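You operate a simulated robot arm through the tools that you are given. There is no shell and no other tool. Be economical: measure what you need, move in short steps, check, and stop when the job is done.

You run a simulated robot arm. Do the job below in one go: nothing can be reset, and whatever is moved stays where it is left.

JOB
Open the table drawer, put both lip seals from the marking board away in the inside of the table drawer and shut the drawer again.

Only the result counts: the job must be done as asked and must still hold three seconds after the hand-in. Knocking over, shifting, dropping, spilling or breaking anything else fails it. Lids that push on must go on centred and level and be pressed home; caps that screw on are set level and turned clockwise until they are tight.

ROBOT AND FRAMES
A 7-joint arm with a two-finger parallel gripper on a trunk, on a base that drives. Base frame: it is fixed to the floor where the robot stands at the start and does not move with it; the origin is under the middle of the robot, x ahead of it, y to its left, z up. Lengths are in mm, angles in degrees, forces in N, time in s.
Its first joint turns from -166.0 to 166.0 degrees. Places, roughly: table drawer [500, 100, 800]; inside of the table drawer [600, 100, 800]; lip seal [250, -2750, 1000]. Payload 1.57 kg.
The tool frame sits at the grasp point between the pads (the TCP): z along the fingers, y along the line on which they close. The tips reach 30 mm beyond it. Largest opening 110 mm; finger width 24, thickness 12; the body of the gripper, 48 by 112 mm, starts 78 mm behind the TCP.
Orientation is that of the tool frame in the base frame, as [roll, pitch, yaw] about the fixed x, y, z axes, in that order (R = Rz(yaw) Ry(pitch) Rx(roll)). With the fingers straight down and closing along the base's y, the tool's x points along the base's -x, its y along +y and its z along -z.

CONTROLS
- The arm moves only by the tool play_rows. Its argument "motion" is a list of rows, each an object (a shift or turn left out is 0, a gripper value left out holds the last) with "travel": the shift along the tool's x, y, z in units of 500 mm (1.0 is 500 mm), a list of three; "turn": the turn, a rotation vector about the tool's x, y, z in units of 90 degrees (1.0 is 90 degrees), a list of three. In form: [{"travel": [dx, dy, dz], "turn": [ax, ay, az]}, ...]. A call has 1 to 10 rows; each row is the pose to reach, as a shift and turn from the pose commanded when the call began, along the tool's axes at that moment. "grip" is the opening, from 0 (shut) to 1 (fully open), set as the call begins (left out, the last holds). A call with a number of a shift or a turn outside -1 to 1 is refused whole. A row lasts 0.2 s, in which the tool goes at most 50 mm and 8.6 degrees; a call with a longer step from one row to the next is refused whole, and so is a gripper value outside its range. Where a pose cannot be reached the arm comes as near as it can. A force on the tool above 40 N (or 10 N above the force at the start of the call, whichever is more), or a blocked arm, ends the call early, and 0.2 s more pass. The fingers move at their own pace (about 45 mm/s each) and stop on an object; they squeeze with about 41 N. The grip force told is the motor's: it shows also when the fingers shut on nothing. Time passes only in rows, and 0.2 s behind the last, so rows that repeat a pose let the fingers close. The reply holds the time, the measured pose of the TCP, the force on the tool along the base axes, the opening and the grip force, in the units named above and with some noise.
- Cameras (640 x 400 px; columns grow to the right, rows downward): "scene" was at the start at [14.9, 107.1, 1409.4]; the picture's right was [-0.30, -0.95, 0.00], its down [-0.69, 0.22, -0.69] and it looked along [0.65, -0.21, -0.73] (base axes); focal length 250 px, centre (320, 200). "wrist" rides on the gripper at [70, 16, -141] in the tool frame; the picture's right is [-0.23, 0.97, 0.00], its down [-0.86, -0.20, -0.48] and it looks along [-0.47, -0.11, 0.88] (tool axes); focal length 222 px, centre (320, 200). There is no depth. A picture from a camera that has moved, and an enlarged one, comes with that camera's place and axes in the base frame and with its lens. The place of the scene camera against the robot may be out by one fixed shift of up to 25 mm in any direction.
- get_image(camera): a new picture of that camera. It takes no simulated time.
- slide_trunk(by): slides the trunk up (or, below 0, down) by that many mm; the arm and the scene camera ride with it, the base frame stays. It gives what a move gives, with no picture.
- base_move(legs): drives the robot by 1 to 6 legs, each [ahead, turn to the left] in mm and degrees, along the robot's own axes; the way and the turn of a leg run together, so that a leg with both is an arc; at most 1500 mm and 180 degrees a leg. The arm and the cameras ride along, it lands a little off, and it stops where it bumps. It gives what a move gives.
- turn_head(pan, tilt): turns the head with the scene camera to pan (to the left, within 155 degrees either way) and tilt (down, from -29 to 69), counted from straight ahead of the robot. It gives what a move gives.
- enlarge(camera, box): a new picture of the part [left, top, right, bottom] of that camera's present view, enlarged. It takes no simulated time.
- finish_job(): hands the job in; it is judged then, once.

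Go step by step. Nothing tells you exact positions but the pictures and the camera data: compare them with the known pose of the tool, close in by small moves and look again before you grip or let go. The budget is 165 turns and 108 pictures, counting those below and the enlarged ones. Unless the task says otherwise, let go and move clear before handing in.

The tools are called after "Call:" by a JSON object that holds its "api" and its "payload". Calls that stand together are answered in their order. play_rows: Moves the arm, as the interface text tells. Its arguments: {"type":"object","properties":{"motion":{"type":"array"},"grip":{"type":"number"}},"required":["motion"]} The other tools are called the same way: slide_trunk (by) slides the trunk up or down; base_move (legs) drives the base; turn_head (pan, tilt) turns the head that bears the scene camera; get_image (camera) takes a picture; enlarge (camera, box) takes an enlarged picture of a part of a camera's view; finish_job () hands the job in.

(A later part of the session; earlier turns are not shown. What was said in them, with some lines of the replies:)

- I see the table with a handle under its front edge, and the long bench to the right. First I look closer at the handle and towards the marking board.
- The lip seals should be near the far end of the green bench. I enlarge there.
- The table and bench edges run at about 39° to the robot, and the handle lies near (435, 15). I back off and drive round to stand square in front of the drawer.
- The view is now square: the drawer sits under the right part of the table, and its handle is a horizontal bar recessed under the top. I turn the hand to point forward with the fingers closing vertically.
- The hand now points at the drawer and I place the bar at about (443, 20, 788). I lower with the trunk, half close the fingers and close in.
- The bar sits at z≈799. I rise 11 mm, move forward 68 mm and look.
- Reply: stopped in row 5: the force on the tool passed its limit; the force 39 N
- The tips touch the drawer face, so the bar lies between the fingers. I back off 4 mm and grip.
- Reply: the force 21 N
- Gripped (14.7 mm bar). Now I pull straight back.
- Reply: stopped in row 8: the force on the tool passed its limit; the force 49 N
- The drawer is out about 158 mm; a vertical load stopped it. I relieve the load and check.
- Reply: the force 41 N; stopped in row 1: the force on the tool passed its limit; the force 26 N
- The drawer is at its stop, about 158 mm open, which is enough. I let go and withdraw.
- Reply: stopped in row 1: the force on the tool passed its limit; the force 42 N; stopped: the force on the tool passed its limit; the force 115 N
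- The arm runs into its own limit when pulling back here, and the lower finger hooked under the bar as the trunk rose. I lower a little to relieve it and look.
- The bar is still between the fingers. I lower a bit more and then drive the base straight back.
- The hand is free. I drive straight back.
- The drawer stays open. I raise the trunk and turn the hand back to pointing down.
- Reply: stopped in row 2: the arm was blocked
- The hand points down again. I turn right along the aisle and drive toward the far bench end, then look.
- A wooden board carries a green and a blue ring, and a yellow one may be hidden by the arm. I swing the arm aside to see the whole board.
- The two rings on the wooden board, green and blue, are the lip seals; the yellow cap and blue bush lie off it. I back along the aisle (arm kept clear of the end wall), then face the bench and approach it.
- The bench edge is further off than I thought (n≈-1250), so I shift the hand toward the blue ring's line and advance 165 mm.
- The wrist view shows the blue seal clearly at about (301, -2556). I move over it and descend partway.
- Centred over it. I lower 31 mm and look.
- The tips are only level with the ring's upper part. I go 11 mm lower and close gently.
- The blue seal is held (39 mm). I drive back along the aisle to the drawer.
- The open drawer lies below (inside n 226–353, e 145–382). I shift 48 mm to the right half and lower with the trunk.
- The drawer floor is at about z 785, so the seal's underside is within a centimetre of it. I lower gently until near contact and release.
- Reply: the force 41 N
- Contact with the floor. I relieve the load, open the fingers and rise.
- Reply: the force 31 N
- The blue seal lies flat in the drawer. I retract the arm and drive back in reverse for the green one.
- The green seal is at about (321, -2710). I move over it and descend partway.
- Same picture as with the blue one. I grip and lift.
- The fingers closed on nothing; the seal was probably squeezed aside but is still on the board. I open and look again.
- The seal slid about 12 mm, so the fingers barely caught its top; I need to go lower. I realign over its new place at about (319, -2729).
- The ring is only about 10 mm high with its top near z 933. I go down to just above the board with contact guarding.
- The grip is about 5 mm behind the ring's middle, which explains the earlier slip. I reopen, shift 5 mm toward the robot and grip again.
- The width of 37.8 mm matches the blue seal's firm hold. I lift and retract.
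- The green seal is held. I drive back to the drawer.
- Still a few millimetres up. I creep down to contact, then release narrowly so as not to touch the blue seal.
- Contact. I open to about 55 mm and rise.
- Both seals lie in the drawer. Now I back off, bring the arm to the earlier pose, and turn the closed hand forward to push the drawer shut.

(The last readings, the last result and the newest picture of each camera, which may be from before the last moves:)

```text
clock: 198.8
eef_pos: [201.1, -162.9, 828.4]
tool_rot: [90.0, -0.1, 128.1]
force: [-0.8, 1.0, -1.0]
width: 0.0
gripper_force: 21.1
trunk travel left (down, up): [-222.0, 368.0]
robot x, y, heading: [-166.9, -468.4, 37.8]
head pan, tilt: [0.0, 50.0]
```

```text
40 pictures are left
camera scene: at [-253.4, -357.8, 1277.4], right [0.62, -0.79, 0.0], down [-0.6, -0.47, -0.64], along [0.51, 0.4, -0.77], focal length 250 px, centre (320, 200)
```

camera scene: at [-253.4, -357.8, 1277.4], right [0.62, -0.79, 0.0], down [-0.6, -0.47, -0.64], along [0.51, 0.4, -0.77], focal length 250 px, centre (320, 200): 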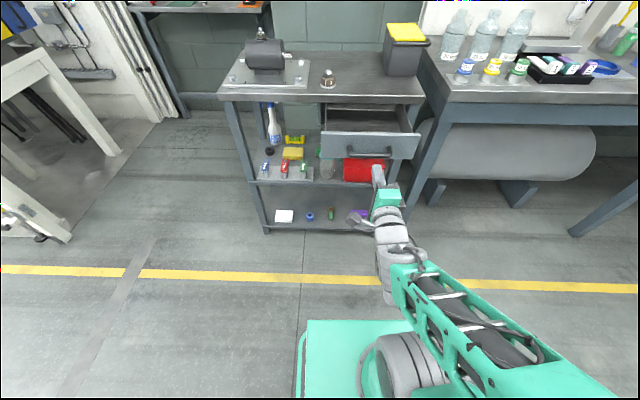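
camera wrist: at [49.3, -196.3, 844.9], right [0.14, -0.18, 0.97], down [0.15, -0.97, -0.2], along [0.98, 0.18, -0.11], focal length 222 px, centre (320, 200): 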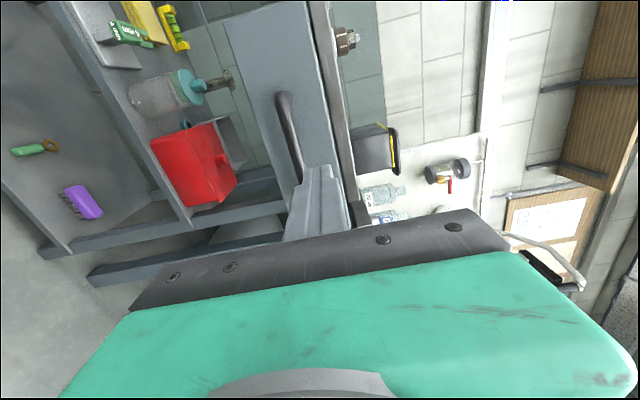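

Call:
{"api": "base_move", "payload": {"legs": [[95, 0]]}}

Call:
{"api": "get_image", "payload": {"camera": "wrist"}}

Call:
{"api": "enlarge", "payload": {"camera": "scene", "box": [300, 120, 460, 220]}}

```text
clock: 199.9
eef_pos: [277.2, -105.8, 828.9]
tool_rot: [90.0, -0.1, 128.0]
force: [0.0, 0.4, -0.1]
width: 0.0
gripper_force: 21.5
trunk travel left (down, up): [-222.0, 368.0]
robot x, y, heading: [-92.5, -408.5, 38.2]
head pan, tilt: [0.0, 50.0]
```

```text
39 pictures are left
camera wrist: at [123.9, -137.7, 844.9], right [0.14, -0.18, 0.97], down [0.15, -0.97, -0.2], along [0.98, 0.18, -0.11], focal length 222 px, centre (320, 200)
```

wrist: 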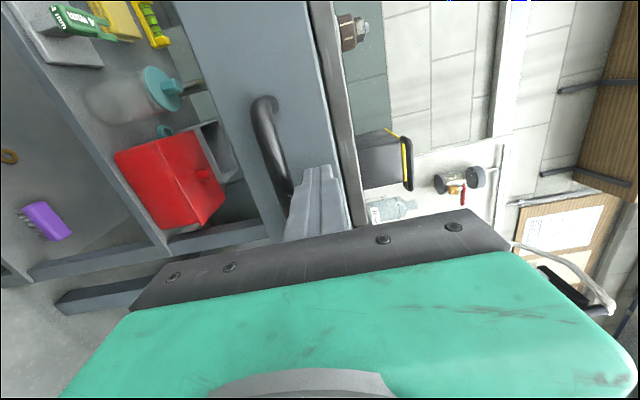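

```text
4.00 times, centred on (380, 170) of scene
camera zoom: at [-178.9, -299.1, 1277.3], right [0.62, -0.79, 0.0], down [-0.6, -0.47, -0.64], along [0.51, 0.4, -0.77], focal length 1001 px, centre (80, 320)
```

zoom: 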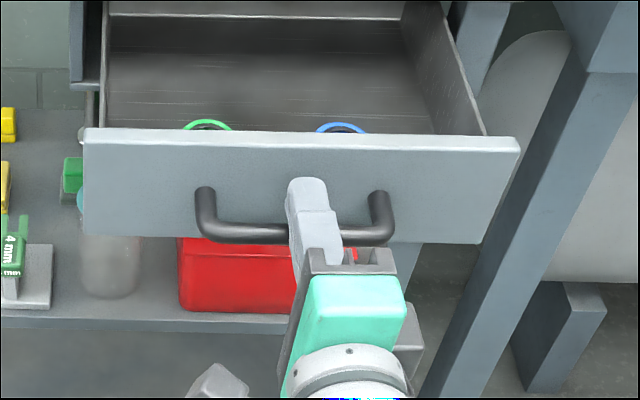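

The fingers are above the bar, aimed at the drawer face. I push slowly.

Call:
{"api": "play_rows", "payload": {"motion": [{"travel": [0, 0, 0.03]}, {"travel": [0, 0, 0.06]}, {"travel": [0, 0, 0.09]}, {"travel": [0, 0, 0.12]}, {"travel": [0, 0, 0.15]}, {"travel": [0, 0, 0.18]}, {"travel": [0, 0, 0.21]}, {"travel": [0, 0, 0.24]}, {"travel": [0, 0, 0.27]}, {"travel": [0, 0, 0.3]}]}}

Call:
{"api": "get_image", "payload": {"camera": "wrist"}}

```text
clock: 202.1
eef_pos: [393.9, -12.1, 829.5]
tool_rot: [90.0, -0.1, 128.0]
force: [0.2, -0.7, -0.5]
width: 0.0
gripper_force: 21.1
trunk travel left (down, up): [-222.0, 368.0]
robot x, y, heading: [-91.1, -407.2, 38.2]
head pan, tilt: [0.0, 50.0]
```

```text
37 pictures are left
camera wrist: at [241.8, -44.9, 844.9], right [0.14, -0.18, 0.97], down [0.15, -0.97, -0.2], along [0.98, 0.18, -0.11], focal length 222 px, centre (320, 200)
```

wrist: 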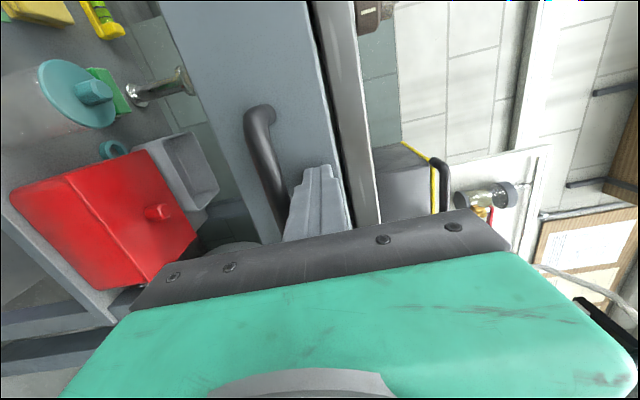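

Call:
{"api": "play_rows", "payload": {"motion": [{"travel": [0, 0, 0.02]}, {"travel": [0, 0, 0.04]}, {"travel": [0, 0, 0.055]}, {"travel": [0, 0, 0.07]}, {"travel": [0, 0, 0.08]}, {"travel": [0, 0, 0.09]}, {"travel": [0, 0, 0.1]}]}}

Call:
{"api": "get_image", "payload": {"camera": "wrist"}}

Call:
{"api": "enlarge", "payload": {"camera": "scene", "box": [300, 90, 460, 190]}}

```text
clock: 203.5
eef_pos: [425.1, 10.4, 828.8]
tool_rot: [89.9, 0.0, 128.1]
force: [-25.2, -18.1, 6.1]
width: 0.0
gripper_force: 20.9
trunk travel left (down, up): [-222.0, 368.0]
robot x, y, heading: [-100.1, -411.2, 38.0]
head pan, tilt: [0.0, 50.0]
stopped in row 6: the force on the tool passed its limit (the readings are from after the stop); the commanded pose is now the measured one
```

```text
36 pictures are left
camera wrist: at [271.7, -21.7, 844.8], right [0.14, -0.18, 0.97], down [0.15, -0.97, -0.2], along [0.98, 0.17, -0.11], focal length 222 px, centre (320, 200)
```

wrist: 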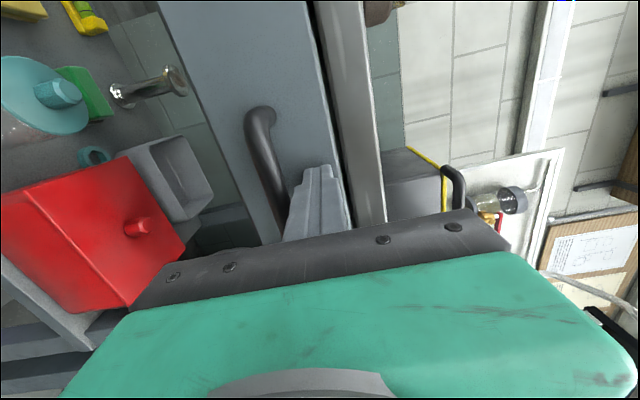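

```text
4.00 times, centred on (380, 140) of scene
camera zoom: at [-182.1, -301.6, 1277.5], right [0.62, -0.79, 0.0], down [-0.6, -0.47, -0.64], along [0.51, 0.4, -0.76], focal length 1001 px, centre (80, 440)
```

zoom: 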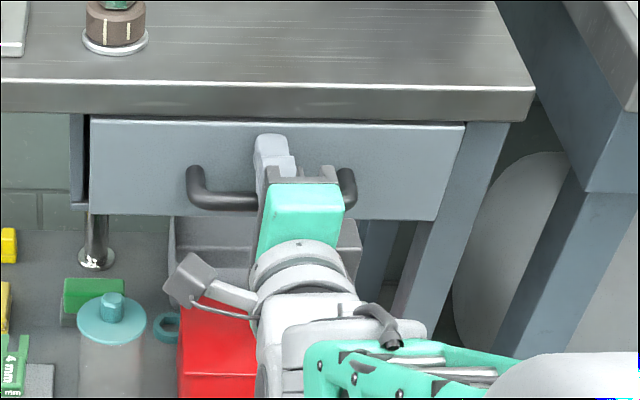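

The tips are at the same depth as when the drawer was closed at the start. One more press to be sure, then I withdraw.

Call:
{"api": "play_rows", "payload": {"motion": [{"travel": [0, 0, 0.006]}, {"travel": [0, 0, 0.012]}, {"travel": [0, 0, 0.016]}]}}

Call:
{"api": "play_rows", "payload": {"motion": [{"travel": [0, 0, -0.05]}, {"travel": [0, 0, -0.12]}, {"travel": [0, 0, -0.18]}, {"travel": [0, 0, -0.2]}]}}

Call:
{"api": "base_move", "payload": {"legs": [[-120, 0]]}}

Call:
{"api": "get_image", "payload": {"camera": "scene"}}

Call:
{"api": "get_image", "payload": {"camera": "wrist"}}

```text
clock: 203.8
eef_pos: [425.3, 8.9, 828.0]
tool_rot: [90.0, -0.1, 128.1]
force: [-25.9, -18.4, 7.7]
width: 0.2
gripper_force: 21.6
trunk travel left (down, up): [-222.0, 368.0]
robot x, y, heading: [-95.1, -411.0, 38.6]
head pan, tilt: [0.0, 50.0]
stopped in row 1: the force on the tool passed its limit (the readings are from after the stop); the commanded pose is now the measured one
```

```text
clock: 204.8
eef_pos: [348.7, -49.1, 825.6]
tool_rot: [90.1, -0.1, 128.1]
force: [1.4, -1.1, 0.1]
width: 0.0
gripper_force: 20.9
trunk travel left (down, up): [-222.0, 368.0]
robot x, y, heading: [-97.8, -406.2, 38.3]
head pan, tilt: [0.0, 50.0]
```

```text
clock: 206.0
eef_pos: [254.7, -124.2, 824.6]
tool_rot: [90.3, -0.1, 128.0]
force: [-0.6, 0.4, 0.0]
width: 0.1
gripper_force: 21.4
trunk travel left (down, up): [-222.0, 368.0]
robot x, y, heading: [-186.0, -478.0, 38.2]
head pan, tilt: [0.0, 50.0]
```

```text
34 pictures are left
camera scene: at [-274.7, -374.5, 1277.3], right [0.62, -0.79, 0.0], down [-0.6, -0.47, -0.64], along [0.51, 0.4, -0.77], focal length 250 px, centre (320, 200)
```

scene: 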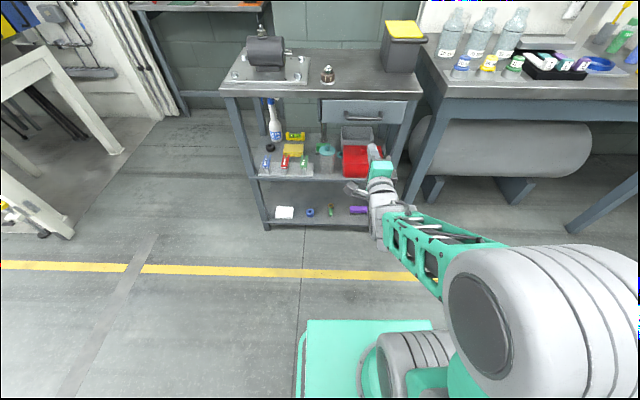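

```text
33 pictures are left
camera wrist: at [100.0, -156.7, 842.5], right [0.14, -0.18, 0.97], down [0.15, -0.97, -0.2], along [0.98, 0.17, -0.11], focal length 222 px, centre (320, 200)
```

wrist: 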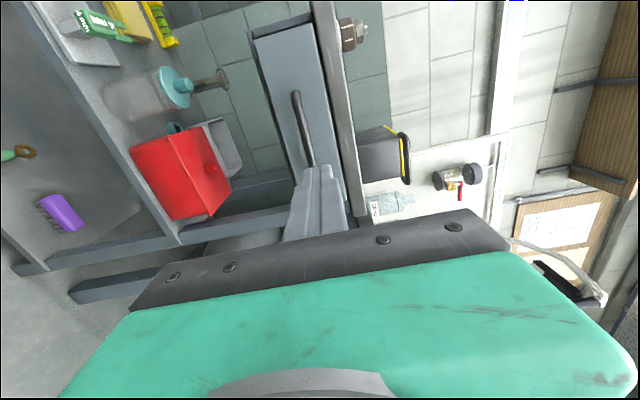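

The drawer is shut with both seals inside, the hand is clear and nothing else was disturbed. I hand in.

Call:
{"api": "finish_job", "payload": {}}

```text
The job is handed in.
```

I opened the table drawer, put both lip seals (green and blue) from the marking board inside it, and pushed it shut. I saw both seals lying in the drawer before closing it. The drawer face ended at the same depth as before I opened it.

My first grip on the green seal slipped and slid it about 12 mm across the board. I picked it up on the second try. The pictures showed nothing else moved. The hand is withdrawn and the job is handed in.
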